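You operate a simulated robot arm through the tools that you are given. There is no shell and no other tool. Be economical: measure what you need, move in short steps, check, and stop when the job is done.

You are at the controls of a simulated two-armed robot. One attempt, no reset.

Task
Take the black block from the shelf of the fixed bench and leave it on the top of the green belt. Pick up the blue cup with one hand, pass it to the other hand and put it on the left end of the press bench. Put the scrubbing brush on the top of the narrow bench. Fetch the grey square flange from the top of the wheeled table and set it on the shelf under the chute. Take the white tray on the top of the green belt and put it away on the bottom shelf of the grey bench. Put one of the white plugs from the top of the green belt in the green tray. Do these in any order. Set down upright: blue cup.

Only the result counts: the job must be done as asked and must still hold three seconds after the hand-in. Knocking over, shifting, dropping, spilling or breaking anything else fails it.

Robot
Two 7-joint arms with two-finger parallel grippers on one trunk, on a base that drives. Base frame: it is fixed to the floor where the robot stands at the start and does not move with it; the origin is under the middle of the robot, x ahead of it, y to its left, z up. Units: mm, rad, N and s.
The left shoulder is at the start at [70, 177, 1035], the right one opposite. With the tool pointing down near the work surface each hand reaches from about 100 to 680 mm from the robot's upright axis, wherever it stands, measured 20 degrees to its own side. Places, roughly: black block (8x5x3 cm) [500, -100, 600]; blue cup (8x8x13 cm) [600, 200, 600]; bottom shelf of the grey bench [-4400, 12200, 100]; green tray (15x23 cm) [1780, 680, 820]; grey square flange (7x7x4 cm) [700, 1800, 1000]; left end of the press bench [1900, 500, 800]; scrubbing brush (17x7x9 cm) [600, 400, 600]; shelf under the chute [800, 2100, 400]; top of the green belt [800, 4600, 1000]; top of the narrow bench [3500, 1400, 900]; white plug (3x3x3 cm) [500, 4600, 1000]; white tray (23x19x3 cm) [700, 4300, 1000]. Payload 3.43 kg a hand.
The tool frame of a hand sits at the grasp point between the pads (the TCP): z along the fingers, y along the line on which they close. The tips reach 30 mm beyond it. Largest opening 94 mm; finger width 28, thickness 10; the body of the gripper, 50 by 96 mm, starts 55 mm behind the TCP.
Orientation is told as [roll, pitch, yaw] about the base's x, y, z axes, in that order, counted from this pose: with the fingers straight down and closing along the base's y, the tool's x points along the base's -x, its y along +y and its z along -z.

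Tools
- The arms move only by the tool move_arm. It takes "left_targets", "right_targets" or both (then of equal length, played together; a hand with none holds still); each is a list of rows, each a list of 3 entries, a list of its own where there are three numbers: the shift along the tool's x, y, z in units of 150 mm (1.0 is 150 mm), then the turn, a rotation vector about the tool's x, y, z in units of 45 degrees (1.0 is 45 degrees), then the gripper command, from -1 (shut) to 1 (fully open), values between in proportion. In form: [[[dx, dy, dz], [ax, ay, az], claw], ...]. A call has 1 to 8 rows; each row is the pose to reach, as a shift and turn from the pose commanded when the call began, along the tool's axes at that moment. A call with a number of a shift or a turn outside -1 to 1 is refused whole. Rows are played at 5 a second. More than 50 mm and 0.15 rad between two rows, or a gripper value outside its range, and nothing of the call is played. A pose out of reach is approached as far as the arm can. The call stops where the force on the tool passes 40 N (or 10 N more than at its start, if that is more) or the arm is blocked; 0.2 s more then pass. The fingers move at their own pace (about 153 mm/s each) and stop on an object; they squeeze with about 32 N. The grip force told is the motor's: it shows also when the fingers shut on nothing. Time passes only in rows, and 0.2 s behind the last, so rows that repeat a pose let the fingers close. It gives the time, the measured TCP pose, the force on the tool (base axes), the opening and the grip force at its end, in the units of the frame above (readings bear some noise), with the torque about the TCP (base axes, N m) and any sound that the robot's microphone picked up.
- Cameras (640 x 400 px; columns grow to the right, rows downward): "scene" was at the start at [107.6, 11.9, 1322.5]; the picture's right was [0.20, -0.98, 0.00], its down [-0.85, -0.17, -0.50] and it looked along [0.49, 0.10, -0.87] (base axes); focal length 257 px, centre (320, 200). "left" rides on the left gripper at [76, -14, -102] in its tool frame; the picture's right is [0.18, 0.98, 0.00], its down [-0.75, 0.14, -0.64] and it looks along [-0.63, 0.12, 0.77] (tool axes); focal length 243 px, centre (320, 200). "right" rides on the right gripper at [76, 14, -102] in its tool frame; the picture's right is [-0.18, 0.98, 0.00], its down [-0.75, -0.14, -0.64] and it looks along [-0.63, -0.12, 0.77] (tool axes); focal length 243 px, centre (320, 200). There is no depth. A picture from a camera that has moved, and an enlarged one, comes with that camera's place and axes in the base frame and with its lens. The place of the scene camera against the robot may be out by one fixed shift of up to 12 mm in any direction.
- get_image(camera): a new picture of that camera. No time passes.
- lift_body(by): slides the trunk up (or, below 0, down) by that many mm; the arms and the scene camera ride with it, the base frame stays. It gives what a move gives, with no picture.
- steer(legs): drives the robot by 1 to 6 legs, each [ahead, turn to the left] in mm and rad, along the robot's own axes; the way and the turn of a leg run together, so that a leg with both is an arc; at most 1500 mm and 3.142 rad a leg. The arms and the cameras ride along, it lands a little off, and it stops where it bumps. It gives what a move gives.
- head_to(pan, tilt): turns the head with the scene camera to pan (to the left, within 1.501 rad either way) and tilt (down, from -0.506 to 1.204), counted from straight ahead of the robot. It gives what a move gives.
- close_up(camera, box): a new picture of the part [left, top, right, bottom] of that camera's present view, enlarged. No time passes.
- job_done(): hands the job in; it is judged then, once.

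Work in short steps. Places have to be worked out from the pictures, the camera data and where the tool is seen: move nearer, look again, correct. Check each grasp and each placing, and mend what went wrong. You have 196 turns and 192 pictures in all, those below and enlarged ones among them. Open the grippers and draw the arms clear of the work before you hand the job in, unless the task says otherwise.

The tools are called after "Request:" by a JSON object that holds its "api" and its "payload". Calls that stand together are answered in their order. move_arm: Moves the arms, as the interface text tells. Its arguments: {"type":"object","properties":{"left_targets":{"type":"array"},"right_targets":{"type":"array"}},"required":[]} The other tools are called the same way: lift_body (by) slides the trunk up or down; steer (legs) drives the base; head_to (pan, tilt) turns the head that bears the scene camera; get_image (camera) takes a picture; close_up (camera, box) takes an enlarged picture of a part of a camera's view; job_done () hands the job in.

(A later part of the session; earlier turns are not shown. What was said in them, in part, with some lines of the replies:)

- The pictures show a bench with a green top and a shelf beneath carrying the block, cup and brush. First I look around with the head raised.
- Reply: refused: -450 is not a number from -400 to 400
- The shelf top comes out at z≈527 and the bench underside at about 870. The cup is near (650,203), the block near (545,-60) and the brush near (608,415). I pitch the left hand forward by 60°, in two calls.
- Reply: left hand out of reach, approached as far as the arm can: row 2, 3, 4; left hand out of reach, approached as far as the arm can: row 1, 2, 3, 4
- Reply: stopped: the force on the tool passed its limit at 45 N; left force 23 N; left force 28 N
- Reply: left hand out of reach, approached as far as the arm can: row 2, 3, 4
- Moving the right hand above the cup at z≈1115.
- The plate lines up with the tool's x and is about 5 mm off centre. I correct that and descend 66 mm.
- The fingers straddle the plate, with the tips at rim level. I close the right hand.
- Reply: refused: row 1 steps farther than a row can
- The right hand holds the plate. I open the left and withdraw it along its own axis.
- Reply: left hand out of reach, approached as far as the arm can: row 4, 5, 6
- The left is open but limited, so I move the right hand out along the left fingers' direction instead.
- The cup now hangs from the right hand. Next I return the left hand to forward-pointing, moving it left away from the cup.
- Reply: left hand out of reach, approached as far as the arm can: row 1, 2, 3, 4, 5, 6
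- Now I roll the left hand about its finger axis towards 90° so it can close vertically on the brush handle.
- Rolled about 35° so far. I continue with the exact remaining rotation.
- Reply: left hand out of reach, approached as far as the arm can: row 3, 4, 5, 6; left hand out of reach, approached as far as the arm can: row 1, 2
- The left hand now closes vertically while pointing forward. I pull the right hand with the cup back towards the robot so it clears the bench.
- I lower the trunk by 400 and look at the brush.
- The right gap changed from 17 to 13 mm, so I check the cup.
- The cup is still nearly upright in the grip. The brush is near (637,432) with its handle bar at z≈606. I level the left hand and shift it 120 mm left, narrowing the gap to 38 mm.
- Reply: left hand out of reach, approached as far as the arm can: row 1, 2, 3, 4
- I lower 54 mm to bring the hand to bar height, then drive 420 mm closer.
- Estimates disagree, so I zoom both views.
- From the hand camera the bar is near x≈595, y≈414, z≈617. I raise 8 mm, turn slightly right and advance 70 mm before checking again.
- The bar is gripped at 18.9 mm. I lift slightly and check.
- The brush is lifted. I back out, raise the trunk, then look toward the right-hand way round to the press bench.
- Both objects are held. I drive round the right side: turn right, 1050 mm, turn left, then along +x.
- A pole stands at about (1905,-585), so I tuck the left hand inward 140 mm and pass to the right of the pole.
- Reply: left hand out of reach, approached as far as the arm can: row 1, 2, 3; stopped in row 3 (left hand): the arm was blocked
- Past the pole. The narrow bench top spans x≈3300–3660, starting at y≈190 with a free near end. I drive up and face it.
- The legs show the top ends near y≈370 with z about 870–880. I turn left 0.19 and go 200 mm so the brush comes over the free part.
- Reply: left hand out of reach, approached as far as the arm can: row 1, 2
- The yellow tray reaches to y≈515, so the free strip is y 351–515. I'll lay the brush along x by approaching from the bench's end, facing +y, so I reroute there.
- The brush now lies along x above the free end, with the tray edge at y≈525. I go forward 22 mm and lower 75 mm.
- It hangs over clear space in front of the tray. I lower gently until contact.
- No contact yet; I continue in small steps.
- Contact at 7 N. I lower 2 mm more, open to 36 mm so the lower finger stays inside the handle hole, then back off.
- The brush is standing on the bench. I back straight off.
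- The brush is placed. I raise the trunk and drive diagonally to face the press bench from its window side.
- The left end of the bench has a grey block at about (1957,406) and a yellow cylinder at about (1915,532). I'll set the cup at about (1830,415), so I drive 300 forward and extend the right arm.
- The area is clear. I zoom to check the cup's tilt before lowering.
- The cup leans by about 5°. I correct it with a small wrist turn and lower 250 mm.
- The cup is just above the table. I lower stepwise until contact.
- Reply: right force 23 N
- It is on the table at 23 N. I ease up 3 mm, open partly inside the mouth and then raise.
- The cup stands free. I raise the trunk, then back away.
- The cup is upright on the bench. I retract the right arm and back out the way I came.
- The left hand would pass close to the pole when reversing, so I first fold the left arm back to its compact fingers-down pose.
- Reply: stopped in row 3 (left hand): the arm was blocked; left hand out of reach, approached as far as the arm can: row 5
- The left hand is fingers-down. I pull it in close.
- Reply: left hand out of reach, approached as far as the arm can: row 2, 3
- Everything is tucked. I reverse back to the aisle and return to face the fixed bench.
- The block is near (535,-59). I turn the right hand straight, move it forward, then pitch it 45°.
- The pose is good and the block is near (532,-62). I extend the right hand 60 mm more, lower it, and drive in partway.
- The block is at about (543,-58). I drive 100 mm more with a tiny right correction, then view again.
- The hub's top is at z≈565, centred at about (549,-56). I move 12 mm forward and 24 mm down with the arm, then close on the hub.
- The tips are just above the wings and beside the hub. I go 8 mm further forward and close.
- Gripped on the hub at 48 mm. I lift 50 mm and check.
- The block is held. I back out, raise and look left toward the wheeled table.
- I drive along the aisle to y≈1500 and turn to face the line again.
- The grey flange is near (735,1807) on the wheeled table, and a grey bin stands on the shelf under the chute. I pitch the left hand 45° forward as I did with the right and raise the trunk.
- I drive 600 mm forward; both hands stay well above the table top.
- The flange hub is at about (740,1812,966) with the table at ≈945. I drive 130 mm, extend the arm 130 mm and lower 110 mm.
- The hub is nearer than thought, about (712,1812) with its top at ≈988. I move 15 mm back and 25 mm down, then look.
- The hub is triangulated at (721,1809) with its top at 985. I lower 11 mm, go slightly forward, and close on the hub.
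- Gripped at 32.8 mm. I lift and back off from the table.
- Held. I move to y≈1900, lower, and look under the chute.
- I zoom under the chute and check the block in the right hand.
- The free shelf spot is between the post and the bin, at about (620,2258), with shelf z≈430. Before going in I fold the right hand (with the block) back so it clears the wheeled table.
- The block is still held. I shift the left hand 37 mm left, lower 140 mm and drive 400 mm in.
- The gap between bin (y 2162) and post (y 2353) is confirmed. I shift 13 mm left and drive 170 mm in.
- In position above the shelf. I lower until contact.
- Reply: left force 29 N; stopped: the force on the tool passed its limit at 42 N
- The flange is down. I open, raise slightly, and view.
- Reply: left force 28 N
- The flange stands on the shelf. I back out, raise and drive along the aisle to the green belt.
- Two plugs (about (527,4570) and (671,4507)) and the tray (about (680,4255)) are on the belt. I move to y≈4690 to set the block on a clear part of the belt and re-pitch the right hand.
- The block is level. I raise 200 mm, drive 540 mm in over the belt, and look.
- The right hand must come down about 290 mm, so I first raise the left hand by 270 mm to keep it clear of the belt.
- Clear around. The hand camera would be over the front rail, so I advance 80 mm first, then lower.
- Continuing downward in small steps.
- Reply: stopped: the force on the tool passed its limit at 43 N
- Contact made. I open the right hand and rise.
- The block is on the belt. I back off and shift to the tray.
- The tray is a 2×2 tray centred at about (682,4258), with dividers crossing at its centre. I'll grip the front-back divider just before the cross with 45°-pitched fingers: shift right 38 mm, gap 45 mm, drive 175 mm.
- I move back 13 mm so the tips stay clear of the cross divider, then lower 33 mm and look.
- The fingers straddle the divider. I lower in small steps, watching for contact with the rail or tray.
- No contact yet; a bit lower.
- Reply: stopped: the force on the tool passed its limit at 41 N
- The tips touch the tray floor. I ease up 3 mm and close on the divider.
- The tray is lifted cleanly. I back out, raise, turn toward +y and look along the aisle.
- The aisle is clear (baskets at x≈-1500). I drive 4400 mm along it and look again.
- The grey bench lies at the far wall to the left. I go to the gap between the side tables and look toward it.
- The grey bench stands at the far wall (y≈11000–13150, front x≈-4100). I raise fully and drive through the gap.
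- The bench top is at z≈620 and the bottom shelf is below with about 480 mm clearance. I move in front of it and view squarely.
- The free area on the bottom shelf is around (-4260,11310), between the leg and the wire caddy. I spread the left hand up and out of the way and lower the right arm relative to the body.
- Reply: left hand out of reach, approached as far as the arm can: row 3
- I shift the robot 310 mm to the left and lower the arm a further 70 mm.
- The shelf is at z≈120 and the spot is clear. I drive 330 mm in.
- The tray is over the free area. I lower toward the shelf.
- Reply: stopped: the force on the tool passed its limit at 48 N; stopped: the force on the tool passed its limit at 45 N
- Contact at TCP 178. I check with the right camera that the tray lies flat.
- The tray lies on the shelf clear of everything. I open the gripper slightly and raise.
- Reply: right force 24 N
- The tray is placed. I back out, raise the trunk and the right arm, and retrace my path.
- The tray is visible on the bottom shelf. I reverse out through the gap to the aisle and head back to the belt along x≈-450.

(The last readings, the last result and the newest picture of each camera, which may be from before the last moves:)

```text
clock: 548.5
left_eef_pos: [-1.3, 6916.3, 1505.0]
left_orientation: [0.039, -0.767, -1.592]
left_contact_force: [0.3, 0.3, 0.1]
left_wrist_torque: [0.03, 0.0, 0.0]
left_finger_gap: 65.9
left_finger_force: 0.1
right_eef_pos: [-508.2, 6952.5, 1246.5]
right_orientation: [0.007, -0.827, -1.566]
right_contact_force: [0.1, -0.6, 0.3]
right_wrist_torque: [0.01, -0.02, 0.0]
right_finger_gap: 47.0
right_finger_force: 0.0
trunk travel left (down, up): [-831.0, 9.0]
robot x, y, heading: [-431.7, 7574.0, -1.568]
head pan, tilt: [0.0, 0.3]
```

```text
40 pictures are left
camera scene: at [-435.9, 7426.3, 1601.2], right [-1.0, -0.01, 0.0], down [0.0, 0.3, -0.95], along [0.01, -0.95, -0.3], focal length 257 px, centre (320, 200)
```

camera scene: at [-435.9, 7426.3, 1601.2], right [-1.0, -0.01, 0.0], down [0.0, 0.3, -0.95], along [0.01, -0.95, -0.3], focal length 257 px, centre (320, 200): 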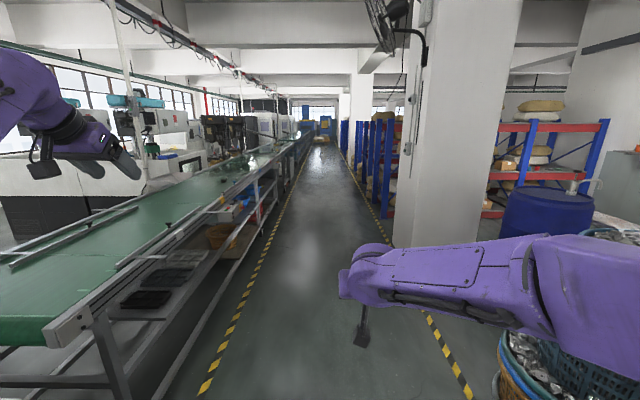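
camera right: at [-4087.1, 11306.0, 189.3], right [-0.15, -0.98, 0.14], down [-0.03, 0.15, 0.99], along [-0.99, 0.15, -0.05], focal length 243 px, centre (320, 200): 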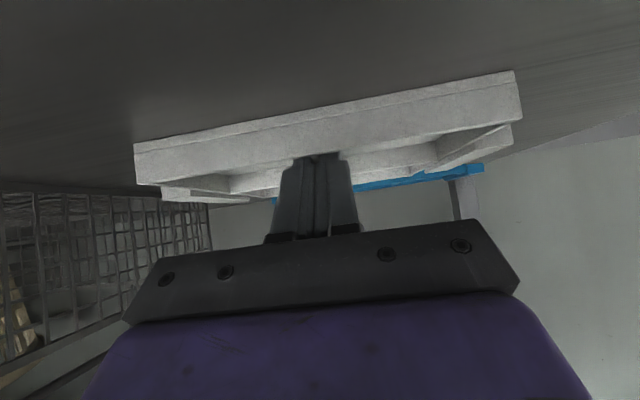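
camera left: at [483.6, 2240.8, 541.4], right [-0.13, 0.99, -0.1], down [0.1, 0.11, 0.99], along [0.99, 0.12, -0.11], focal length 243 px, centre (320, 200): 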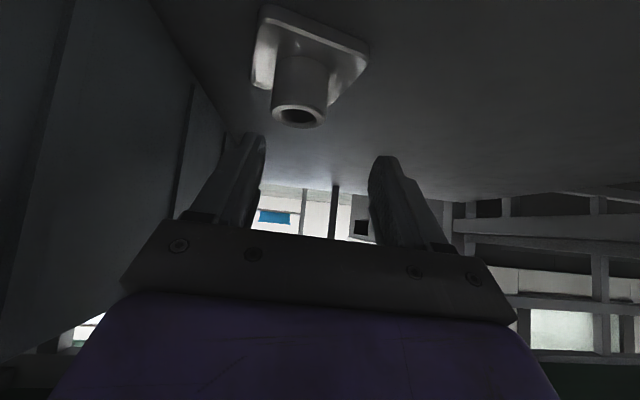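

Clear. I continue to y≈4645 and face the belt, then set the right hand fingers-down for the plug.

Request:
{"api": "steer", "payload": {"legs": [[1465, 0], [1465, 0], [0, 1.568]]}}

Request:
{"api": "move_arm", "payload": {"right_targets": [[[0.07, 0, -0.07], [0, 0.175, 0], 0.3], [[0.14, 0, -0.14], [0, 0.35, 0], 0.3], [[0.21, 0, -0.21], [0, 0.525, 0], 0.3], [[0.28, 0, -0.28], [0, 0.7, 0], 0.3], [[0.35, 0, -0.35], [0, 0.875, 0], 0.3], [[0.35, 0, -0.35], [0, 1, 0], 0.3]]}}

Request:
{"api": "move_arm", "payload": {"right_targets": [[[0, 0, 0], [0, 0.053, 0], 0.3]]}}

Request:
{"api": "head_to", "payload": {"pan": 0.0, "tilt": 0.6}}

Request:
{"api": "get_image", "payload": {"camera": "scene"}}

Request:
{"api": "get_image", "payload": {"camera": "right"}}

```text
clock: 566.5
left_eef_pos: [264.2, 5077.6, 1505.2]
left_orientation: [0.039, -0.767, 0.01]
left_contact_force: [0.3, 0.1, -0.2]
left_wrist_torque: [-0.01, 0.03, 0.03]
left_finger_gap: 65.8
left_finger_force: 0.0
right_eef_pos: [243.0, 4573.4, 1248.2]
right_orientation: [0.01, -0.827, 0.031]
right_contact_force: [0.9, -0.1, 0.1]
right_wrist_torque: [-0.01, 0.01, 0.01]
right_finger_gap: 47.3
right_finger_force: 0.0
trunk travel left (down, up): [-831.0, 9.0]
robot x, y, heading: [-374.8, 4633.6, 0.038]
head pan, tilt: [0.0, 0.3]
```

```text
clock: 567.9
left_eef_pos: [265.8, 5078.9, 1505.3]
left_orientation: [0.04, -0.765, 0.008]
left_contact_force: [0.3, -0.3, -0.2]
left_wrist_torque: [-0.02, 0.0, 0.01]
left_finger_gap: 66.2
left_finger_force: 0.0
right_eef_pos: [169.4, 4570.6, 1245.5]
right_orientation: [0.005, -0.039, 0.04]
right_contact_force: [0.6, -0.5, -0.4]
right_wrist_torque: [0.01, 0.01, 0.02]
right_finger_gap: 61.1
right_finger_force: 0.0
trunk travel left (down, up): [-831.0, 9.0]
robot x, y, heading: [-375.9, 4632.1, 0.038]
head pan, tilt: [0.0, 0.3]
```

```text
clock: 568.3
left_eef_pos: [264.8, 5079.5, 1504.8]
left_orientation: [0.041, -0.768, 0.009]
left_contact_force: [-0.6, -0.5, 0.5]
left_wrist_torque: [0.03, -0.01, 0.02]
left_finger_gap: 65.7
left_finger_force: 0.2
right_eef_pos: [169.6, 4569.2, 1245.2]
right_orientation: [0.005, -0.001, 0.038]
right_contact_force: [0.9, -0.3, -0.1]
right_wrist_torque: [0.02, 0.01, 0.0]
right_finger_gap: 61.1
right_finger_force: 0.1
trunk travel left (down, up): [-831.0, 9.0]
robot x, y, heading: [-376.1, 4630.6, 0.033]
head pan, tilt: [0.0, 0.3]
```

```text
clock: 569.1
left_eef_pos: [263.7, 5079.3, 1506.4]
left_orientation: [0.04, -0.766, 0.008]
left_contact_force: [0.2, 0.0, -0.6]
left_wrist_torque: [0.03, 0.01, 0.01]
left_finger_gap: 66.0
left_finger_force: 0.1
right_eef_pos: [170.2, 4569.0, 1244.4]
right_orientation: [0.003, -0.001, 0.039]
right_contact_force: [-0.6, 0.2, 0.2]
right_wrist_torque: [0.0, -0.02, -0.01]
right_finger_gap: 61.2
right_finger_force: 0.1
trunk travel left (down, up): [-831.0, 9.0]
robot x, y, heading: [-378.7, 4635.2, 0.039]
head pan, tilt: [0.0, 0.6]
```

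```text
39 pictures are left
camera scene: at [-246.1, 4635.6, 1573.9], right [0.04, -1.0, 0.0], down [-0.56, -0.02, -0.83], along [0.82, 0.03, -0.56], focal length 257 px, centre (320, 200)
```

scene: 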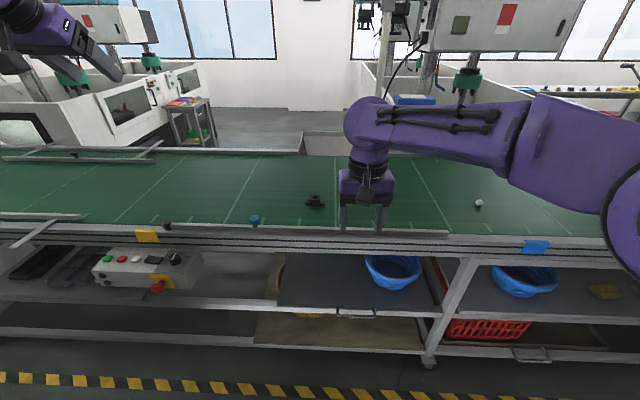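

```text
38 pictures are left
camera right: at [93.7, 4580.1, 1347.7], right [0.15, 0.99, 0.01], down [0.76, -0.12, 0.64], along [0.64, -0.09, -0.77], focal length 243 px, centre (320, 200)
```

right: 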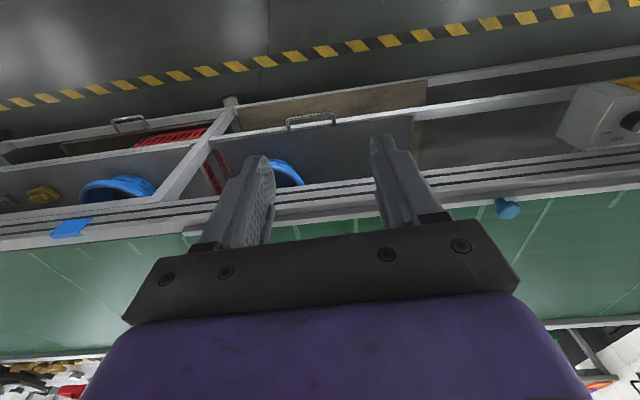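

Plug 1 is behind the hand. I drive 300 mm forward, straighten, and look with the hand camera.

Request:
{"api": "steer", "payload": {"legs": [[0, -0.038], [300, 0]]}}

Request:
{"api": "lift_body", "payload": {"by": -120}}

Request:
{"api": "get_image", "payload": {"camera": "right"}}

```text
clock: 571.6
left_eef_pos: [581.8, 5054.6, 1508.5]
left_orientation: [0.039, -0.77, -0.031]
left_contact_force: [-0.6, -0.5, 0.4]
left_wrist_torque: [-0.01, 0.0, -0.01]
left_finger_gap: 66.0
left_finger_force: 0.1
right_eef_pos: [467.0, 4548.8, 1246.8]
right_orientation: [0.005, -0.001, 0.0]
right_contact_force: [1.1, -0.4, 0.5]
right_wrist_torque: [0.03, -0.03, -0.01]
right_finger_gap: 61.2
right_finger_force: 0.1
trunk travel left (down, up): [-831.0, 9.0]
robot x, y, heading: [-73.8, 4630.4, -0.004]
head pan, tilt: [0.0, 0.6]
```

```text
clock: 573.1
left_eef_pos: [584.7, 5053.0, 1386.4]
left_orientation: [0.041, -0.767, -0.029]
left_contact_force: [0.2, 1.2, -0.2]
left_wrist_torque: [0.0, 0.01, -0.02]
left_finger_gap: 65.6
left_finger_force: 0.0
right_eef_pos: [470.1, 4549.0, 1125.0]
right_orientation: [0.007, 0.0, -0.002]
right_contact_force: [0.5, -0.1, -0.8]
right_wrist_torque: [0.02, -0.02, 0.02]
right_finger_gap: 61.1
right_finger_force: 0.1
trunk travel left (down, up): [-711.0, 129.0]
robot x, y, heading: [-72.5, 4629.8, 0.004]
head pan, tilt: [0.0, 0.6]
```

```text
37 pictures are left
camera right: at [393.8, 4561.8, 1227.9], right [0.18, 0.98, 0.01], down [0.75, -0.14, 0.64], along [0.63, -0.11, -0.77], focal length 243 px, centre (320, 200)
```

right: 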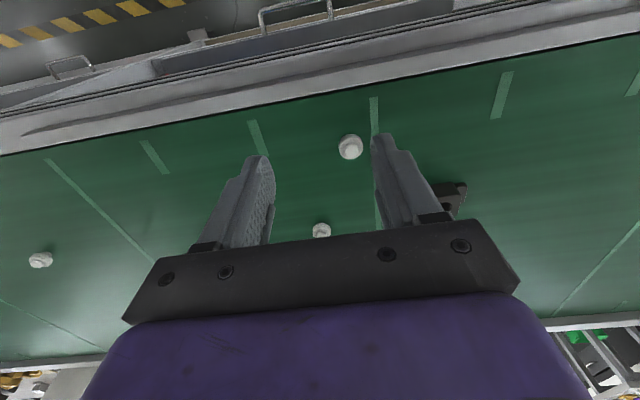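

Plug 1 is at (535,4574). I move above it and lower 105 mm.

Request:
{"api": "move_arm", "payload": {"right_targets": [[[-0.22, 0.08, 0], [0, 0, 0], 0.1], [[-0.433, 0.165, 0], [0, 0, 0], 0.1]]}}

Request:
{"api": "lift_body", "payload": {"by": -105}}

Request:
{"api": "get_image", "payload": {"camera": "right"}}

```text
clock: 573.7
left_eef_pos: [586.5, 5054.9, 1384.2]
left_orientation: [0.038, -0.767, -0.03]
left_contact_force: [0.7, -0.3, 0.7]
left_wrist_torque: [0.04, 0.0, -0.01]
left_finger_gap: 65.8
left_finger_force: 0.1
right_eef_pos: [536.0, 4575.1, 1123.2]
right_orientation: [0.006, 0.002, -0.001]
right_contact_force: [-1.1, -0.1, 0.8]
right_wrist_torque: [0.03, 0.03, 0.02]
right_finger_gap: 51.6
right_finger_force: 0.1
trunk travel left (down, up): [-711.0, 129.0]
robot x, y, heading: [-75.0, 4628.6, 0.001]
head pan, tilt: [0.0, 0.6]
```

```text
clock: 575.0
left_eef_pos: [584.7, 5052.7, 1281.4]
left_orientation: [0.04, -0.768, -0.03]
left_contact_force: [-0.2, 0.8, -0.6]
left_wrist_torque: [-0.04, -0.02, 0.02]
left_finger_gap: 66.0
left_finger_force: 0.0
right_eef_pos: [533.8, 4573.5, 1020.6]
right_orientation: [0.005, 0.0, -0.001]
right_contact_force: [0.8, -0.7, -0.1]
right_wrist_torque: [0.01, -0.01, -0.03]
right_finger_gap: 51.6
right_finger_force: 0.2
trunk travel left (down, up): [-606.0, 234.0]
robot x, y, heading: [-76.6, 4630.1, -0.003]
head pan, tilt: [0.0, 0.6]
```

```text
36 pictures are left
camera right: at [458.1, 4586.8, 1123.3], right [0.18, 0.98, 0.01], down [0.75, -0.14, 0.64], along [0.63, -0.11, -0.77], focal length 243 px, centre (320, 200)
```

right: 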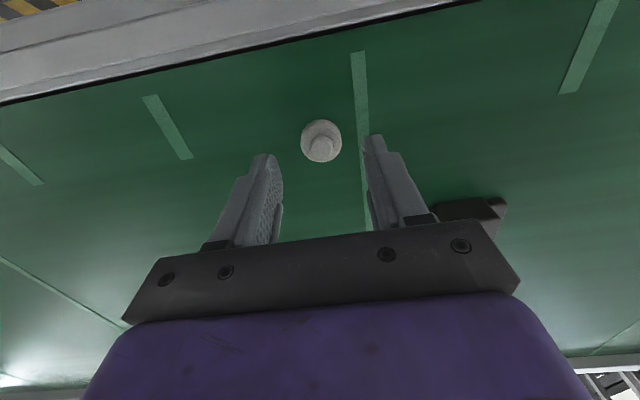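

Well centred. I lower 36 mm and grip.

Request:
{"api": "lift_body", "payload": {"by": -30}}

Request:
{"api": "lift_body", "payload": {"by": -6}}

Request:
{"api": "move_arm", "payload": {"right_targets": [[[0, 0, 0], [0, 0, 0], -0.4], [[0, 0, 0], [0, 0, 0], -1], [[0, 0, 0], [0, 0, 0], -1]]}}

Request:
{"api": "lift_body", "payload": {"by": 120}}

Request:
{"api": "get_image", "payload": {"camera": "right"}}

```text
clock: 575.8
left_eef_pos: [583.0, 5052.9, 1251.9]
left_orientation: [0.04, -0.768, -0.03]
left_contact_force: [-0.9, 0.0, -0.1]
left_wrist_torque: [0.01, 0.0, 0.05]
left_finger_gap: 65.6
left_finger_force: 0.0
right_eef_pos: [533.6, 4574.7, 990.3]
right_orientation: [0.006, 0.001, 0.0]
right_contact_force: [-1.3, 0.0, 0.5]
right_wrist_torque: [0.02, -0.03, 0.01]
right_finger_gap: 51.5
right_finger_force: 0.1
trunk travel left (down, up): [-576.0, 264.0]
robot x, y, heading: [-77.8, 4628.4, -0.001]
head pan, tilt: [0.0, 0.6]
```

```text
clock: 576.3
left_eef_pos: [583.8, 5054.2, 1245.0]
left_orientation: [0.041, -0.769, -0.029]
left_contact_force: [-0.2, -0.2, 0.8]
left_wrist_torque: [0.03, -0.01, -0.03]
left_finger_gap: 65.8
left_finger_force: 0.0
right_eef_pos: [533.9, 4573.2, 984.7]
right_orientation: [0.005, 0.0, 0.0]
right_contact_force: [-0.2, 0.2, -0.4]
right_wrist_torque: [-0.02, 0.01, 0.01]
right_finger_gap: 51.6
right_finger_force: 0.1
trunk travel left (down, up): [-570.0, 270.0]
robot x, y, heading: [-76.5, 4631.6, 0.003]
head pan, tilt: [0.0, 0.6]
```

```text
clock: 577.1
left_eef_pos: [583.9, 5053.7, 1244.9]
left_orientation: [0.04, -0.768, -0.03]
left_contact_force: [-0.7, 0.0, 0.0]
left_wrist_torque: [0.02, -0.01, -0.03]
left_finger_gap: 65.6
left_finger_force: 0.0
right_eef_pos: [534.4, 4573.6, 984.2]
right_orientation: [0.005, -0.001, 0.0]
right_contact_force: [0.3, 0.4, 1.3]
right_wrist_torque: [0.0, 0.01, 0.01]
right_finger_gap: 26.4
right_finger_force: 32.1
trunk travel left (down, up): [-570.0, 270.0]
robot x, y, heading: [-73.4, 4628.7, 0.003]
head pan, tilt: [0.0, 0.6]
```

```text
clock: 578.6
left_eef_pos: [584.7, 5053.8, 1364.9]
left_orientation: [0.041, -0.768, -0.03]
left_contact_force: [-0.2, -0.2, 0.7]
left_wrist_torque: [0.01, 0.01, -0.01]
left_finger_gap: 65.5
left_finger_force: 0.0
right_eef_pos: [534.4, 4574.1, 1104.0]
right_orientation: [0.005, 0.0, 0.0]
right_contact_force: [0.8, 0.5, -0.5]
right_wrist_torque: [-0.01, 0.01, 0.0]
right_finger_gap: 26.2
right_finger_force: 31.5
trunk travel left (down, up): [-690.0, 150.0]
robot x, y, heading: [-73.9, 4631.8, -0.002]
head pan, tilt: [0.0, 0.6]
```

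```text
35 pictures are left
camera right: at [458.6, 4587.0, 1206.9], right [0.18, 0.98, 0.01], down [0.75, -0.14, 0.64], along [0.63, -0.11, -0.77], focal length 243 px, centre (320, 200)
```

right: 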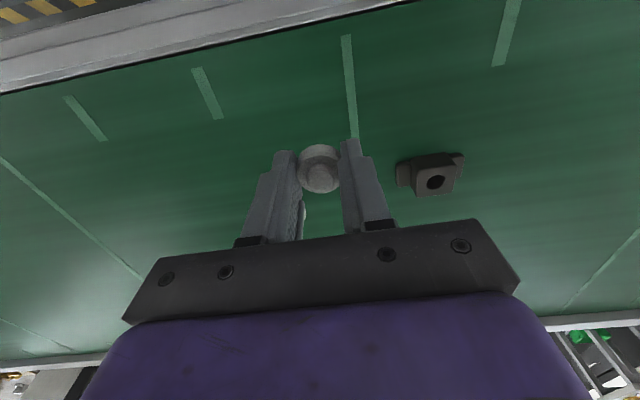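

The plug is held. I tuck the left hand in, then drive back down the aisle.

Request:
{"api": "steer", "payload": {"legs": [[-530, 0]]}}

Request:
{"api": "move_arm", "payload": {"left_targets": [[[0, -0.3, 0], [0, 0, 0], 0.4], [[0, -0.6, 0], [0, 0, 0], 0.4], [[0, -0.9, 0], [0, 0, 0], 0.4]]}}

Request:
{"api": "steer", "payload": {"legs": [[0, -1.569], [1500, 0], [1500, 0]]}}

```text
clock: 581.7
left_eef_pos: [60.2, 5054.8, 1365.4]
left_orientation: [0.041, -0.766, -0.029]
left_contact_force: [0.1, -0.4, 0.0]
left_wrist_torque: [0.01, 0.0, 0.04]
left_finger_gap: 65.7
left_finger_force: 0.0
right_eef_pos: [11.4, 4574.1, 1104.0]
right_orientation: [0.004, 0.001, 0.002]
right_contact_force: [0.3, 0.3, 0.0]
right_wrist_torque: [0.0, 0.0, 0.0]
right_finger_gap: 26.2
right_finger_force: 31.9
trunk travel left (down, up): [-690.0, 150.0]
robot x, y, heading: [-601.4, 4631.7, 0.003]
head pan, tilt: [0.0, 0.6]
```

```text
clock: 582.5
left_eef_pos: [59.5, 4918.6, 1362.8]
left_orientation: [0.041, -0.766, -0.031]
left_contact_force: [-0.5, -0.3, 0.2]
left_wrist_torque: [0.02, -0.01, 0.0]
left_finger_gap: 65.8
left_finger_force: 0.2
right_eef_pos: [11.0, 4571.8, 1103.7]
right_orientation: [0.005, 0.0, 0.002]
right_contact_force: [-0.3, -0.3, -0.1]
right_wrist_torque: [0.03, 0.01, -0.01]
right_finger_gap: 26.4
right_finger_force: 31.9
trunk travel left (down, up): [-690.0, 150.0]
robot x, y, heading: [-599.0, 4632.7, -0.0]
head pan, tilt: [0.0, 0.6]
```

```text
clock: 600.8
left_eef_pos: [-322.7, 974.9, 1361.1]
left_orientation: [0.04, -0.769, -1.609]
left_contact_force: [-0.1, 1.3, 0.8]
left_wrist_torque: [0.0, -0.01, -0.01]
left_finger_gap: 65.8
left_finger_force: 0.0
right_eef_pos: [-667.4, 1027.4, 1104.3]
right_orientation: [0.006, 0.0, -1.579]
right_contact_force: [0.3, -0.4, 0.3]
right_wrist_torque: [-0.02, 0.02, 0.02]
right_finger_gap: 26.3
right_finger_force: 32.3
trunk travel left (down, up): [-690.0, 150.0]
robot x, y, heading: [-605.7, 1634.6, -1.581]
head pan, tilt: [0.0, 0.6]
```

Continuing along the aisle and around the right end of the fixed bench.

Request:
{"api": "steer", "payload": {"legs": [[1300, 0.01], [1335, 0], [0, 1.571], [1460, 0]]}}

Request:
{"api": "head_to", "payload": {"pan": 0.3, "tilt": 0.4}}

Request:
{"api": "get_image", "payload": {"camera": "scene"}}

```text
clock: 624.1
left_eef_pos: [1499.1, -672.9, 1361.9]
left_orientation: [0.039, -0.767, -0.026]
left_contact_force: [-0.3, 0.3, -0.4]
left_wrist_torque: [0.0, 0.03, 0.0]
left_finger_gap: 65.9
left_finger_force: 0.1
right_eef_pos: [1452.2, -1017.6, 1104.4]
right_orientation: [0.006, 0.0, 0.004]
right_contact_force: [0.7, -0.1, 0.2]
right_wrist_torque: [0.01, 0.01, 0.0]
right_finger_gap: 26.3
right_finger_force: 32.6
trunk travel left (down, up): [-690.0, 150.0]
robot x, y, heading: [846.1, -964.5, 0.005]
head pan, tilt: [0.0, 0.6]
```

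```text
clock: 624.9
left_eef_pos: [1500.0, -673.3, 1361.7]
left_orientation: [0.04, -0.768, -0.027]
left_contact_force: [0.2, -0.4, 0.2]
left_wrist_torque: [-0.04, 0.0, -0.01]
left_finger_gap: 65.9
left_finger_force: 0.0
right_eef_pos: [1452.1, -1018.5, 1103.5]
right_orientation: [0.004, -0.001, 0.004]
right_contact_force: [-0.2, -0.9, 0.1]
right_wrist_torque: [0.0, 0.01, -0.01]
right_finger_gap: 26.5
right_finger_force: 31.9
trunk travel left (down, up): [-690.0, 150.0]
robot x, y, heading: [842.3, -961.5, 0.0]
head pan, tilt: [0.3, 0.4]
```

```text
34 pictures are left
camera scene: at [974.0, -936.4, 1451.0], right [0.3, -0.95, 0.0], down [-0.37, -0.12, -0.92], along [0.88, 0.27, -0.39], focal length 257 px, centre (320, 200)
```

scene: 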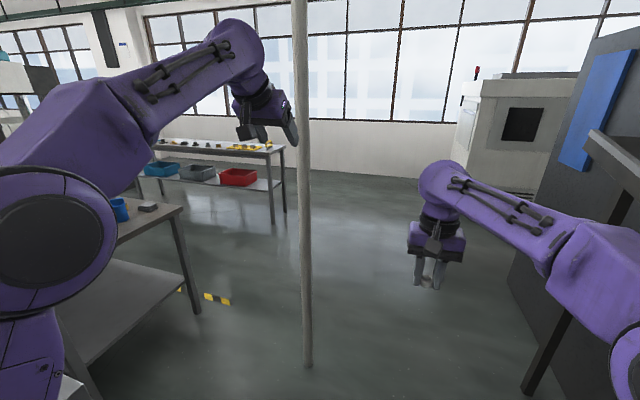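

The raised left elbow flares out about 550 mm, too wide for the pole gap. I lower the left hand 280 mm to bring the elbow in.

Request:
{"api": "move_arm", "payload": {"left_targets": [[[0.21, 0.1, 0.22], [0, 0, 0], 0.4], [[0.42, 0.2, 0.44], [0, 0, 0], 0.4], [[0.64, 0.3, 0.67], [0, 0, 0], 0.4]]}}

Request:
{"api": "move_arm", "payload": {"left_targets": [[[0.21, 0, 0.22], [0, 0, 0], 0.4], [[0.42, 0, 0.44], [0, 0, 0], 0.4], [[0.64, 0, 0.67], [0, 0, 0], 0.4]]}}

Request:
{"api": "get_image", "payload": {"camera": "scene"}}

```text
clock: 625.7
left_eef_pos: [1502.1, -623.6, 1224.6]
left_orientation: [0.039, -0.768, -0.026]
left_contact_force: [-0.2, -0.6, -0.2]
left_wrist_torque: [-0.01, 0.03, -0.01]
left_finger_gap: 65.8
left_finger_force: 0.0
right_eef_pos: [1453.0, -1017.8, 1103.6]
right_orientation: [0.006, 0.0, 0.004]
right_contact_force: [0.4, -0.2, 0.0]
right_wrist_torque: [0.02, -0.02, 0.0]
right_finger_gap: 26.3
right_finger_force: 32.4
trunk travel left (down, up): [-690.0, 150.0]
robot x, y, heading: [844.2, -964.9, 0.005]
head pan, tilt: [0.3, 0.4]
```

```text
clock: 626.5
left_eef_pos: [1501.3, -620.3, 1084.7]
left_orientation: [0.04, -0.768, -0.028]
left_contact_force: [1.1, 0.1, -0.6]
left_wrist_torque: [0.03, 0.0, 0.0]
left_finger_gap: 65.8
left_finger_force: 0.1
right_eef_pos: [1452.8, -1018.5, 1104.4]
right_orientation: [0.005, -0.001, 0.005]
right_contact_force: [-1.0, 0.2, 1.1]
right_wrist_torque: [-0.01, -0.01, 0.03]
right_finger_gap: 26.5
right_finger_force: 31.5
trunk travel left (down, up): [-690.0, 150.0]
robot x, y, heading: [842.3, -964.4, 0.01]
head pan, tilt: [0.3, 0.4]
```

```text
33 pictures are left
camera scene: at [975.0, -935.8, 1451.0], right [0.3, -0.95, 0.0], down [-0.37, -0.12, -0.92], along [0.88, 0.27, -0.39], focal length 257 px, centre (320, 200)
```

scene: 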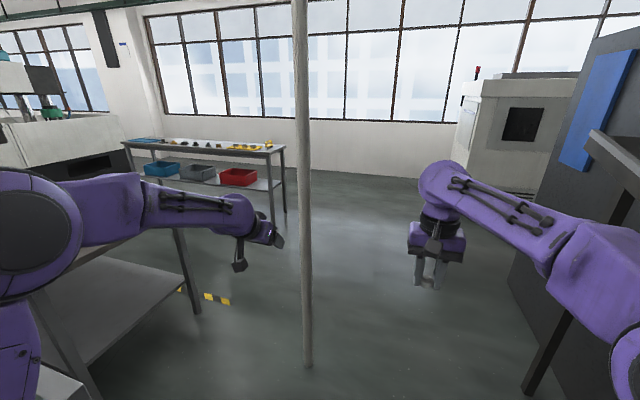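

I fold the left arm to the compact fingers-down pose that passed the pole safely before.

Request:
{"api": "move_arm", "payload": {"left_targets": [[[0.03, 0, -0.03], [0, 0.16, 0], 0.4], [[0.06, 0, -0.06], [0, 0.32, 0], 0.4], [[0.15, -0.05, -0.15], [0, 0.49, 0], 0.4], [[0.3, -0.1, -0.29], [0, 0.65, 0], 0.4], [[0.45, -0.15, -0.44], [0, 0.82, 0], 0.4], [[0.6, -0.2, -0.58], [0, 0.98, 0], 0.4], [[0.72, -0.2, -0.69], [0, 0.98, 0], 0.4]]}}

Request:
{"api": "get_image", "payload": {"camera": "scene"}}

```text
clock: 628.1
left_eef_pos: [1350.5, -649.8, 1084.9]
left_orientation: [0.026, 0.0, 0.002]
left_contact_force: [-0.5, -0.5, 1.1]
left_wrist_torque: [0.0, -0.02, 0.01]
left_finger_gap: 65.8
left_finger_force: 0.0
right_eef_pos: [1450.3, -1018.9, 1104.8]
right_orientation: [0.006, -0.002, 0.002]
right_contact_force: [0.1, 0.5, 0.2]
right_wrist_torque: [-0.01, -0.05, 0.06]
right_finger_gap: 26.3
right_finger_force: 31.4
trunk travel left (down, up): [-690.0, 150.0]
robot x, y, heading: [841.9, -959.1, 0.004]
head pan, tilt: [0.3, 0.4]
```

```text
32 pictures are left
camera scene: at [971.9, -936.2, 1451.3], right [0.3, -0.95, 0.0], down [-0.37, -0.12, -0.92], along [0.88, 0.27, -0.39], focal length 257 px, centre (320, 200)
```

scene: 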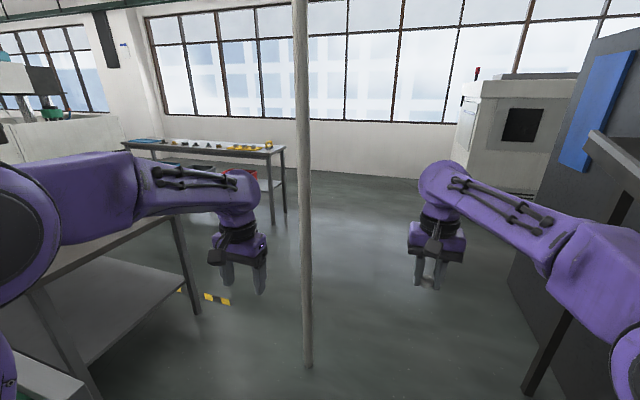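

I pull the left hand closer still and slightly lower, as in the earlier passing pose.

Request:
{"api": "move_arm", "payload": {"left_targets": [[[0.23, -0.03, 0.13], [0, 0, 0], 0.4], [[0.46, -0.06, 0.26], [0, 0, 0], 0.4], [[0.69, -0.1, 0.4], [0, 0, 0], 0.4]]}}

Request:
{"api": "head_to", "payload": {"pan": 1.0, "tilt": 0.5}}

Request:
{"api": "get_image", "payload": {"camera": "scene"}}

```text
clock: 628.9
left_eef_pos: [1249.5, -665.6, 1025.8]
left_orientation: [0.034, -0.001, 0.003]
left_contact_force: [0.4, -0.3, 0.4]
left_wrist_torque: [0.01, -0.05, 0.01]
left_finger_gap: 65.8
left_finger_force: 0.1
right_eef_pos: [1452.5, -1022.5, 1103.9]
right_orientation: [0.008, 0.001, 0.004]
right_contact_force: [-0.3, -0.5, -0.8]
right_wrist_torque: [0.04, 0.02, -0.02]
right_finger_gap: 26.1
right_finger_force: 32.6
trunk travel left (down, up): [-690.0, 150.0]
robot x, y, heading: [844.3, -962.7, 0.004]
head pan, tilt: [0.3, 0.4]
```

```text
clock: 630.0
left_eef_pos: [1250.3, -665.0, 1023.4]
left_orientation: [0.03, 0.001, -0.001]
left_contact_force: [-0.7, 0.3, 0.4]
left_wrist_torque: [0.01, -0.03, 0.0]
left_finger_gap: 65.8
left_finger_force: 0.1
right_eef_pos: [1452.4, -1018.0, 1105.1]
right_orientation: [0.007, 0.0, 0.002]
right_contact_force: [0.7, -0.5, 0.3]
right_wrist_torque: [-0.01, 0.01, 0.0]
right_finger_gap: 26.8
right_finger_force: 31.9
trunk travel left (down, up): [-690.0, 150.0]
robot x, y, heading: [842.0, -962.6, 0.002]
head pan, tilt: [1.0, 0.499]
```

```text
31 pictures are left
camera scene: at [934.6, -888.0, 1442.0], right [0.84, -0.54, 0.0], down [-0.26, -0.4, -0.88], along [0.47, 0.74, -0.48], focal length 257 px, centre (320, 200)
```

scene: 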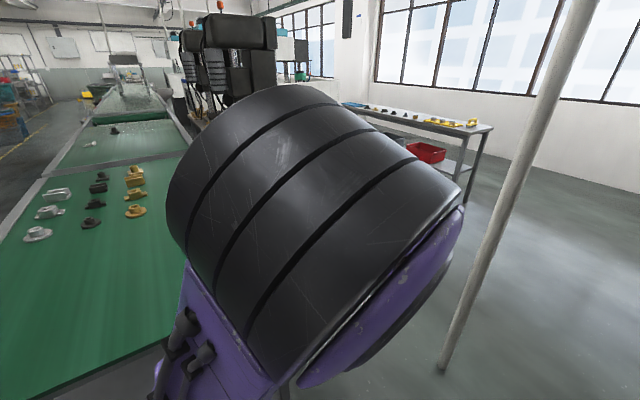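

The left side is now compact. I drive past the pole and up to the press bench's window side.

Request:
{"api": "steer", "payload": {"legs": [[0, -0.09], [1000, 0], [0, 0.088], [710, 0]]}}

Request:
{"api": "steer", "payload": {"legs": [[0, 1.571], [1330, 0], [0, 1.571]]}}

Request:
{"api": "head_to", "payload": {"pan": -0.25, "tilt": 0.6}}

Request:
{"api": "get_image", "payload": {"camera": "scene"}}

```text
clock: 639.7
left_eef_pos: [2953.1, -726.7, 1024.5]
left_orientation: [0.028, 0.002, 0.015]
left_contact_force: [1.3, -1.1, -0.4]
left_wrist_torque: [0.0, 0.01, 0.0]
left_finger_gap: 66.0
left_finger_force: 0.0
right_eef_pos: [3161.0, -1077.0, 1104.4]
right_orientation: [0.006, 0.001, 0.021]
right_contact_force: [-0.1, 0.3, 0.3]
right_wrist_torque: [-0.05, 0.03, -0.02]
right_finger_gap: 26.2
right_finger_force: 32.1
trunk travel left (down, up): [-690.0, 150.0]
robot x, y, heading: [2551.3, -1032.7, 0.019]
head pan, tilt: [1.0, 0.499]
```

```text
clock: 654.0
left_eef_pos: [2136.5, 4.1, 1023.3]
left_orientation: [0.029, 0.0, 3.12]
left_contact_force: [0.4, 0.2, 0.2]
left_wrist_torque: [-0.04, 0.0, 0.01]
left_finger_gap: 66.1
left_finger_force: 0.1
right_eef_pos: [1941.6, 364.7, 1104.6]
right_orientation: [0.006, 0.0, 3.123]
right_contact_force: [-0.1, 0.5, 0.1]
right_wrist_torque: [-0.03, 0.0, -0.01]
right_finger_gap: 26.3
right_finger_force: 32.0
trunk travel left (down, up): [-690.0, 150.0]
robot x, y, heading: [2551.4, 293.5, 3.122]
head pan, tilt: [1.0, 0.499]
```

```text
clock: 655.4
left_eef_pos: [2137.2, 5.3, 1024.4]
left_orientation: [0.026, 0.002, 3.12]
left_contact_force: [-0.5, -0.1, -0.2]
left_wrist_torque: [-0.01, 0.0, 0.02]
left_finger_gap: 65.8
left_finger_force: 0.0
right_eef_pos: [1941.5, 364.6, 1104.9]
right_orientation: [0.005, -0.001, 3.123]
right_contact_force: [0.7, -0.6, 0.0]
right_wrist_torque: [-0.01, 0.03, -0.04]
right_finger_gap: 26.3
right_finger_force: 31.4
trunk travel left (down, up): [-690.0, 150.0]
robot x, y, heading: [2552.1, 296.5, 3.12]
head pan, tilt: [-0.25, 0.6]
```

```text
30 pictures are left
camera scene: at [2406.7, 319.2, 1432.8], right [0.26, 0.96, 0.0], down [0.55, -0.15, -0.83], along [-0.8, 0.22, -0.56], focal length 257 px, centre (320, 200)
```

scene: 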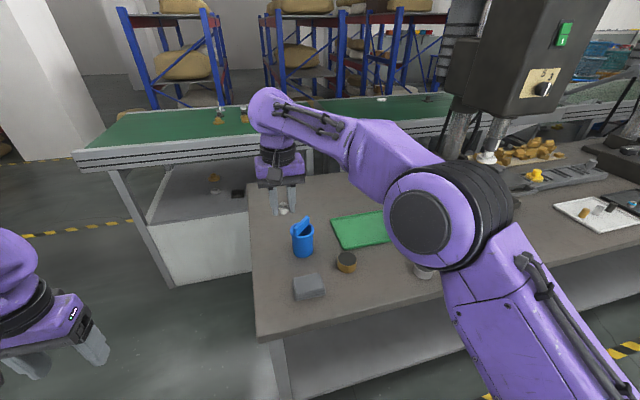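

The green tray spans x 1685–1845, y 572–797. I shift the robot +185 mm in y, then go forward 150 mm.

Request:
{"api": "steer", "payload": {"legs": [[0, -1.55], [185, 0], [0, 1.571], [150, 0]]}}

Request:
{"api": "move_arm", "payload": {"right_targets": [[[0, -0.26, 0], [0, 0, 0], -1], [[0, -0.52, 0], [0, 0, 0], -1], [[0, -0.77, 0], [0, 0, 0], -1]]}}

Request:
{"api": "get_image", "payload": {"camera": "right"}}

Request:
{"api": "get_image", "payload": {"camera": "scene"}}

```text
clock: 665.5
left_eef_pos: [1993.0, 192.5, 1024.6]
left_orientation: [0.028, 0.0, 3.128]
left_contact_force: [0.4, -1.1, 0.4]
left_wrist_torque: [-0.01, -0.02, 0.01]
left_finger_gap: 65.7
left_finger_force: 0.0
right_eef_pos: [1795.0, 550.5, 1105.6]
right_orientation: [0.007, -0.002, 3.132]
right_contact_force: [-0.1, 0.0, 0.8]
right_wrist_torque: [0.02, 0.01, 0.03]
right_finger_gap: 26.5
right_finger_force: 32.4
trunk travel left (down, up): [-690.0, 150.0]
robot x, y, heading: [2403.8, 481.7, 3.129]
head pan, tilt: [-0.25, 0.6]
```

```text
clock: 666.3
left_eef_pos: [1991.5, 194.0, 1024.1]
left_orientation: [0.031, 0.001, 3.128]
left_contact_force: [-1.1, 0.4, -0.1]
left_wrist_torque: [0.0, -0.03, -0.01]
left_finger_gap: 65.8
left_finger_force: 0.0
right_eef_pos: [1794.9, 667.1, 1104.4]
right_orientation: [0.006, 0.002, 3.133]
right_contact_force: [-0.3, 0.7, 0.2]
right_wrist_torque: [-0.04, 0.0, 0.01]
right_finger_gap: 26.3
right_finger_force: 31.9
trunk travel left (down, up): [-690.0, 150.0]
robot x, y, heading: [2401.1, 486.2, 3.135]
head pan, tilt: [-0.25, 0.6]
```

```text
29 pictures are left
camera right: at [1870.7, 652.2, 1206.5], right [-0.19, -0.98, 0.01], down [-0.75, 0.15, 0.64], along [-0.63, 0.12, -0.77], focal length 243 px, centre (320, 200)
```

right: 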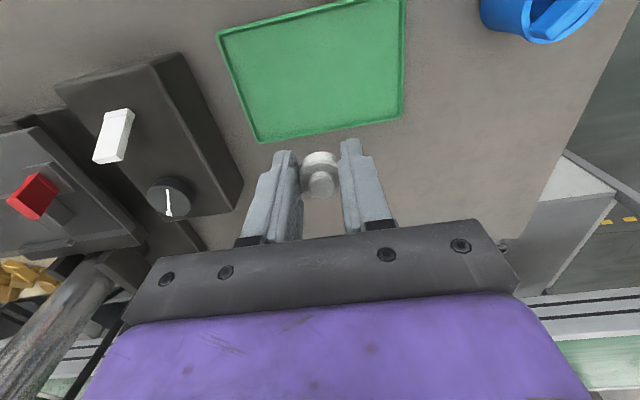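

```text
28 pictures are left
camera scene: at [2258.4, 510.1, 1432.7], right [0.26, 0.97, 0.0], down [0.55, -0.15, -0.82], along [-0.8, 0.21, -0.57], focal length 257 px, centre (320, 200)
```

scene: 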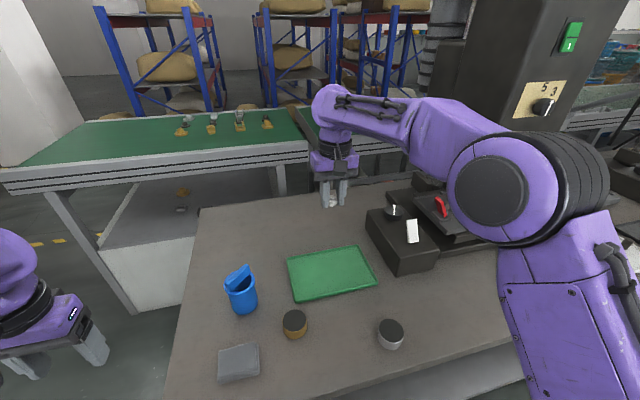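

The hand is right above the tray centre. I raise the left hand clear and lower the right arm 135 mm.

Request:
{"api": "move_arm", "payload": {"left_targets": [[[0, 0, -0.3], [0, 0, 0], 0.4], [[0, 0, -0.6], [0, 0, 0], 0.4], [[0, 0, -0.9], [0, 0, 0], 0.4]], "right_targets": [[[0, 0, 0.3], [0, 0, 0], -1], [[0, 0, 0.6], [0, 0, 0], -1], [[0, 0, 0.9], [0, 0, 0], -1]]}}

Request:
{"api": "lift_body", "payload": {"by": -75}}

Request:
{"api": "get_image", "payload": {"camera": "right"}}

Request:
{"api": "get_image", "payload": {"camera": "scene"}}

```text
clock: 667.1
left_eef_pos: [1960.7, 181.3, 1157.4]
left_orientation: [0.01, -0.001, 3.131]
left_contact_force: [-0.5, 0.3, -0.6]
left_wrist_torque: [0.0, 0.02, -0.03]
left_finger_gap: 66.0
left_finger_force: 0.1
left hand out of reach, approached as far as the arm can: row 1, 2, 3
right_eef_pos: [1792.8, 664.4, 968.1]
right_orientation: [0.007, -0.001, 3.133]
right_contact_force: [-0.6, -0.1, -0.3]
right_wrist_torque: [-0.02, 0.0, 0.02]
right_finger_gap: 26.4
right_finger_force: 32.2
trunk travel left (down, up): [-690.0, 150.0]
robot x, y, heading: [2399.0, 485.2, 3.134]
head pan, tilt: [-0.25, 0.6]
```

```text
clock: 668.2
left_eef_pos: [1961.8, 178.4, 1080.4]
left_orientation: [0.009, 0.003, 3.134]
left_contact_force: [-0.3, -0.4, -1.0]
left_wrist_torque: [0.0, 0.03, 0.01]
left_finger_gap: 66.0
left_finger_force: 0.1
right_eef_pos: [1793.1, 664.5, 894.6]
right_orientation: [0.008, -0.001, 3.132]
right_contact_force: [0.0, -0.1, 0.6]
right_wrist_torque: [-0.04, 0.0, -0.01]
right_finger_gap: 26.2
right_finger_force: 32.5
trunk travel left (down, up): [-615.0, 225.0]
robot x, y, heading: [2402.0, 488.5, 3.13]
head pan, tilt: [-0.25, 0.6]
```

```text
27 pictures are left
camera right: at [1870.3, 650.4, 996.5], right [-0.19, -0.98, 0.01], down [-0.75, 0.15, 0.64], along [-0.63, 0.12, -0.77], focal length 243 px, centre (320, 200)
```

right: 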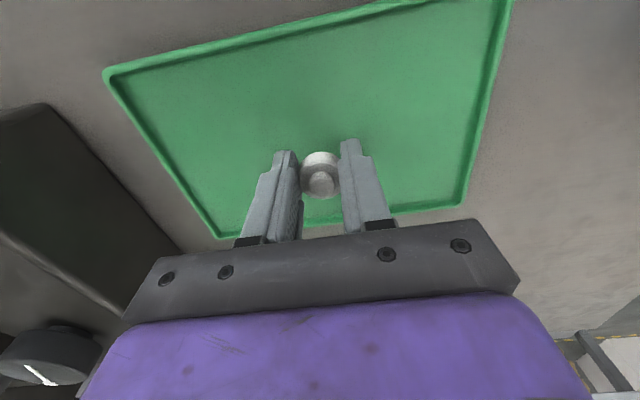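

```text
26 pictures are left
camera scene: at [2259.0, 508.8, 1357.9], right [0.26, 0.97, 0.0], down [0.55, -0.14, -0.83], along [-0.8, 0.21, -0.56], focal length 257 px, centre (320, 200)
```

scene: 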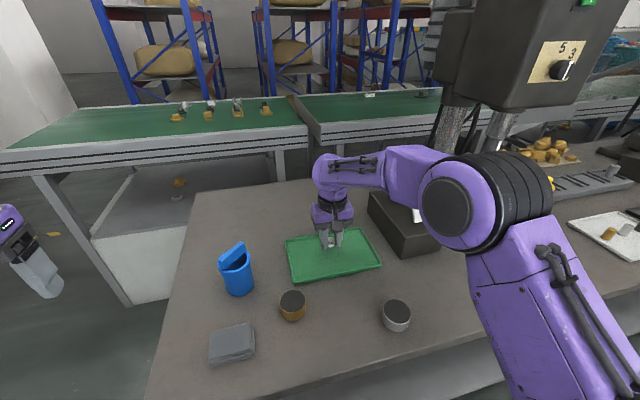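

The plug hangs over the tray's inside. I lower it to the floor of the tray.

Request:
{"api": "lift_body", "payload": {"by": -32}}

Request:
{"api": "lift_body", "payload": {"by": -6}}

Request:
{"api": "lift_body", "payload": {"by": -5}}

Request:
{"api": "lift_body", "payload": {"by": -5}}

```text
clock: 669.0
left_eef_pos: [1960.6, 180.0, 1048.2]
left_orientation: [0.01, 0.002, 3.134]
left_contact_force: [0.4, 0.3, 1.1]
left_wrist_torque: [-0.04, 0.03, 0.0]
left_finger_gap: 65.7
left_finger_force: 0.1
right_eef_pos: [1793.9, 665.9, 862.5]
right_orientation: [0.009, -0.001, 3.134]
right_contact_force: [-0.1, 2.0, -0.4]
right_wrist_torque: [-0.04, -0.03, 0.02]
right_finger_gap: 26.3
right_finger_force: 32.1
trunk travel left (down, up): [-583.0, 257.0]
robot x, y, heading: [2400.8, 485.4, 3.134]
head pan, tilt: [-0.25, 0.6]
```

```text
clock: 669.6
left_eef_pos: [1962.6, 179.4, 1043.1]
left_orientation: [0.011, -0.001, 3.133]
left_contact_force: [0.7, -0.3, -0.2]
left_wrist_torque: [0.01, -0.04, 0.01]
left_finger_gap: 65.9
left_finger_force: 0.0
right_eef_pos: [1793.1, 664.4, 859.3]
right_orientation: [0.005, -0.007, 3.133]
right_contact_force: [-1.5, 2.0, 16.8]
right_wrist_torque: [0.06, 0.18, -0.01]
right_finger_gap: 26.3
right_finger_force: 32.2
trunk travel left (down, up): [-577.0, 263.0]
robot x, y, heading: [2403.2, 489.7, 3.136]
head pan, tilt: [-0.25, 0.6]
```

```text
clock: 670.1
left_eef_pos: [1964.8, 179.6, 1037.5]
left_orientation: [0.012, -0.001, 3.133]
left_contact_force: [-0.6, 0.3, 0.4]
left_wrist_torque: [-0.03, -0.02, 0.03]
left_finger_gap: 65.7
left_finger_force: 0.0
right_eef_pos: [1794.8, 665.5, 854.3]
right_orientation: [0.005, -0.008, 3.133]
right_contact_force: [-7.0, 3.3, 34.6]
right_wrist_torque: [0.4, 0.12, 0.21]
right_finger_gap: 26.8
right_finger_force: 31.9
trunk travel left (down, up): [-572.0, 268.0]
robot x, y, heading: [2402.7, 488.8, 3.129]
head pan, tilt: [-0.25, 0.6]
```

```text
clock: 670.5
left_eef_pos: [1964.4, 178.7, 1035.5]
left_orientation: [0.005, -0.003, 3.133]
left_contact_force: [-0.1, 0.2, -0.5]
left_wrist_torque: [-0.02, 0.0, -0.01]
left_finger_gap: 66.0
left_finger_force: 0.1
right_eef_pos: [1795.8, 664.3, 854.8]
right_orientation: [0.005, -0.015, 3.133]
right_contact_force: [9.6, -0.1, 16.6]
right_wrist_torque: [0.09, -0.33, -0.11]
right_finger_gap: 26.6
right_finger_force: 31.9
trunk travel left (down, up): [-570.0, 270.0]
robot x, y, heading: [2400.8, 489.0, 3.134]
head pan, tilt: [-0.25, 0.6]
stopped: the force on the tool passed its limit at 49 N (the readings are from after the stop); the commanded pose is now the measured one
```

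Firm contact. I ease up 4 mm, open slightly, and rise.

Request:
{"api": "lift_body", "payload": {"by": 3}}

Request:
{"api": "move_arm", "payload": {"right_targets": [[[0, 0, 0], [0, 0, 0], -0.2], [[0, 0, 0], [0, 0, 0], 0.1], [[0, 0, 0], [0, 0, 0], 0.1]]}}

Request:
{"api": "lift_body", "payload": {"by": 130}}

Request:
{"api": "get_image", "payload": {"camera": "right"}}

Request:
{"api": "get_image", "payload": {"camera": "scene"}}

```text
clock: 671.0
left_eef_pos: [1962.6, 179.2, 1037.6]
left_orientation: [0.006, 0.0, 3.134]
left_contact_force: [-0.7, 0.3, -0.6]
left_wrist_torque: [0.0, -0.01, 0.0]
left_finger_gap: 65.8
left_finger_force: 0.0
right_eef_pos: [1791.2, 666.3, 854.9]
right_orientation: [0.005, -0.011, 3.133]
right_contact_force: [0.9, 0.1, 5.3]
right_wrist_torque: [-0.03, 0.01, -0.01]
right_finger_gap: 26.6
right_finger_force: 32.4
trunk travel left (down, up): [-573.0, 267.0]
robot x, y, heading: [2403.7, 486.3, 3.134]
head pan, tilt: [-0.25, 0.6]
```

```text
clock: 671.8
left_eef_pos: [1961.6, 179.6, 1037.6]
left_orientation: [0.006, 0.002, 3.134]
left_contact_force: [0.3, -0.3, 0.0]
left_wrist_torque: [0.02, 0.01, -0.03]
left_finger_gap: 65.5
left_finger_force: 0.0
right_eef_pos: [1791.6, 665.2, 855.7]
right_orientation: [0.005, -0.009, 3.133]
right_contact_force: [0.2, -1.3, 1.9]
right_wrist_torque: [0.05, -0.01, 0.02]
right_finger_gap: 50.8
right_finger_force: 0.1
trunk travel left (down, up): [-573.0, 267.0]
robot x, y, heading: [2398.8, 487.9, 3.133]
head pan, tilt: [-0.25, 0.6]
```

```text
clock: 673.4
left_eef_pos: [1960.5, 179.9, 1167.2]
left_orientation: [0.008, 0.002, 3.134]
left_contact_force: [-0.1, 1.1, -0.7]
left_wrist_torque: [0.01, 0.01, -0.02]
left_finger_gap: 65.6
left_finger_force: 0.0
right_eef_pos: [1791.1, 664.3, 984.6]
right_orientation: [0.005, -0.011, 3.133]
right_contact_force: [0.6, 0.9, 1.0]
right_wrist_torque: [0.02, -0.03, -0.02]
right_finger_gap: 51.5
right_finger_force: 0.0
trunk travel left (down, up): [-703.0, 137.0]
robot x, y, heading: [2404.0, 489.0, 3.131]
head pan, tilt: [-0.25, 0.6]
```

```text
25 pictures are left
camera right: at [1868.9, 650.8, 1087.2], right [-0.19, -0.98, 0.01], down [-0.75, 0.15, 0.65], along [-0.64, 0.12, -0.76], focal length 243 px, centre (320, 200)
```

right: 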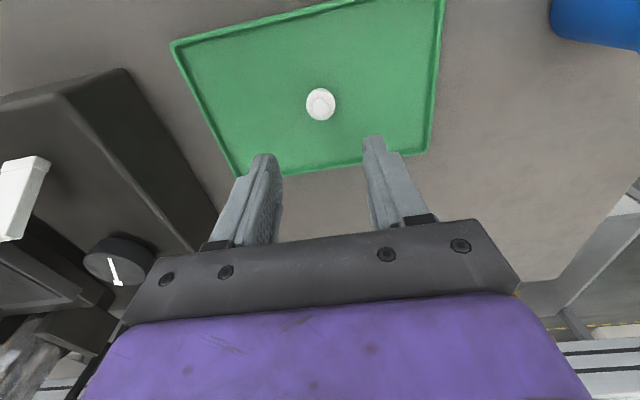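

```text
24 pictures are left
camera scene: at [2258.5, 508.8, 1445.8], right [0.26, 0.97, 0.0], down [0.55, -0.14, -0.82], along [-0.8, 0.21, -0.57], focal length 257 px, centre (320, 200)
```

scene: 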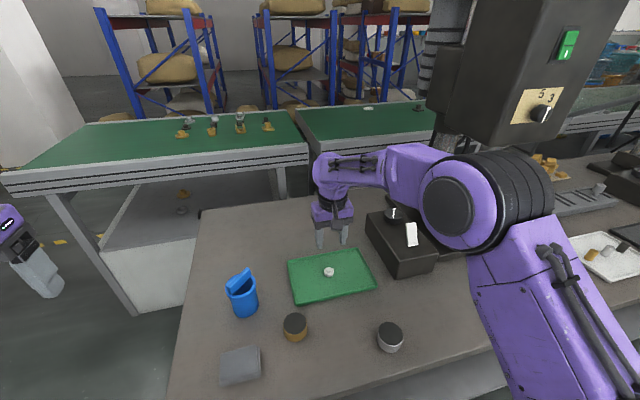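

The plug is in the green tray and the cup stands. I back away, open both grippers and check the brush with one look.

Request:
{"api": "steer", "payload": {"legs": [[-330, 0]]}}

Request:
{"api": "move_arm", "payload": {"left_targets": [[[0, 0, 0], [0, 0, 0], 1], [[0, 0, 0], [0, 0, 0], 1]], "right_targets": [[[0, 0, 0], [0, 0, 0], 1], [[0, 0, 0], [0, 0, 0], 1]]}}

Request:
{"api": "get_image", "payload": {"camera": "scene"}}

```text
clock: 675.5
left_eef_pos: [2288.6, 176.3, 1167.1]
left_orientation: [0.007, 0.002, 3.133]
left_contact_force: [0.5, 0.0, 0.5]
left_wrist_torque: [0.03, 0.03, -0.02]
left_finger_gap: 65.7
left_finger_force: 0.0
right_eef_pos: [2120.1, 663.0, 983.9]
right_orientation: [0.005, -0.007, 3.132]
right_contact_force: [-0.2, 0.3, -0.4]
right_wrist_torque: [0.04, 0.01, 0.01]
right_finger_gap: 51.8
right_finger_force: 0.1
trunk travel left (down, up): [-703.0, 137.0]
robot x, y, heading: [2732.0, 486.7, 3.132]
head pan, tilt: [-0.25, 0.6]
```

```text
clock: 676.1
left_eef_pos: [2289.8, 176.2, 1167.5]
left_orientation: [0.005, 0.001, 3.133]
left_contact_force: [0.6, 0.1, -0.6]
left_wrist_torque: [-0.04, 0.03, -0.05]
left_finger_gap: 94.1
left_finger_force: 0.0
right_eef_pos: [2121.3, 662.4, 986.0]
right_orientation: [0.006, -0.01, 3.134]
right_contact_force: [-0.3, 0.1, -0.2]
right_wrist_torque: [0.02, 0.01, 0.02]
right_finger_gap: 93.9
right_finger_force: 0.1
trunk travel left (down, up): [-703.0, 137.0]
robot x, y, heading: [2732.4, 487.0, 3.134]
head pan, tilt: [-0.25, 0.6]
```

```text
23 pictures are left
camera scene: at [2587.5, 505.7, 1445.9], right [0.26, 0.97, 0.0], down [0.55, -0.15, -0.83], along [-0.8, 0.21, -0.56], focal length 257 px, centre (320, 200)
```

scene: 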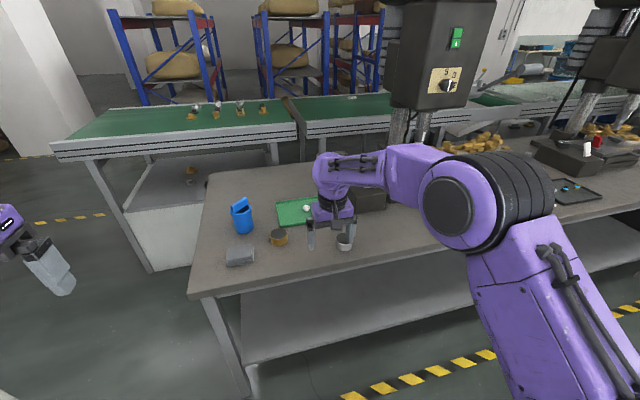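

All six items are placed, and both grippers are open and clear of the work. I hand in the job.

Request:
{"api": "job_done", "payload": {}}

```text
The job is handed in.
```

I finished all six moves and handed the job in; I don't have the judging result. I checked each item by picture as I released it, but took no last look at the brush, flange or tray before handing in.

- **Black block:** on top of the green belt.
- **Blue cup:** passed from the left hand to the right and standing upright on the left end of the press bench.
- **Scrubbing brush:** on the free near end of the narrow bench.
- **Grey square flange:** on the shelf under the chute, beside the bin.
- **White tray:** on the bottom shelf of the grey bench.
- **White plug:** one plug in the green tray.
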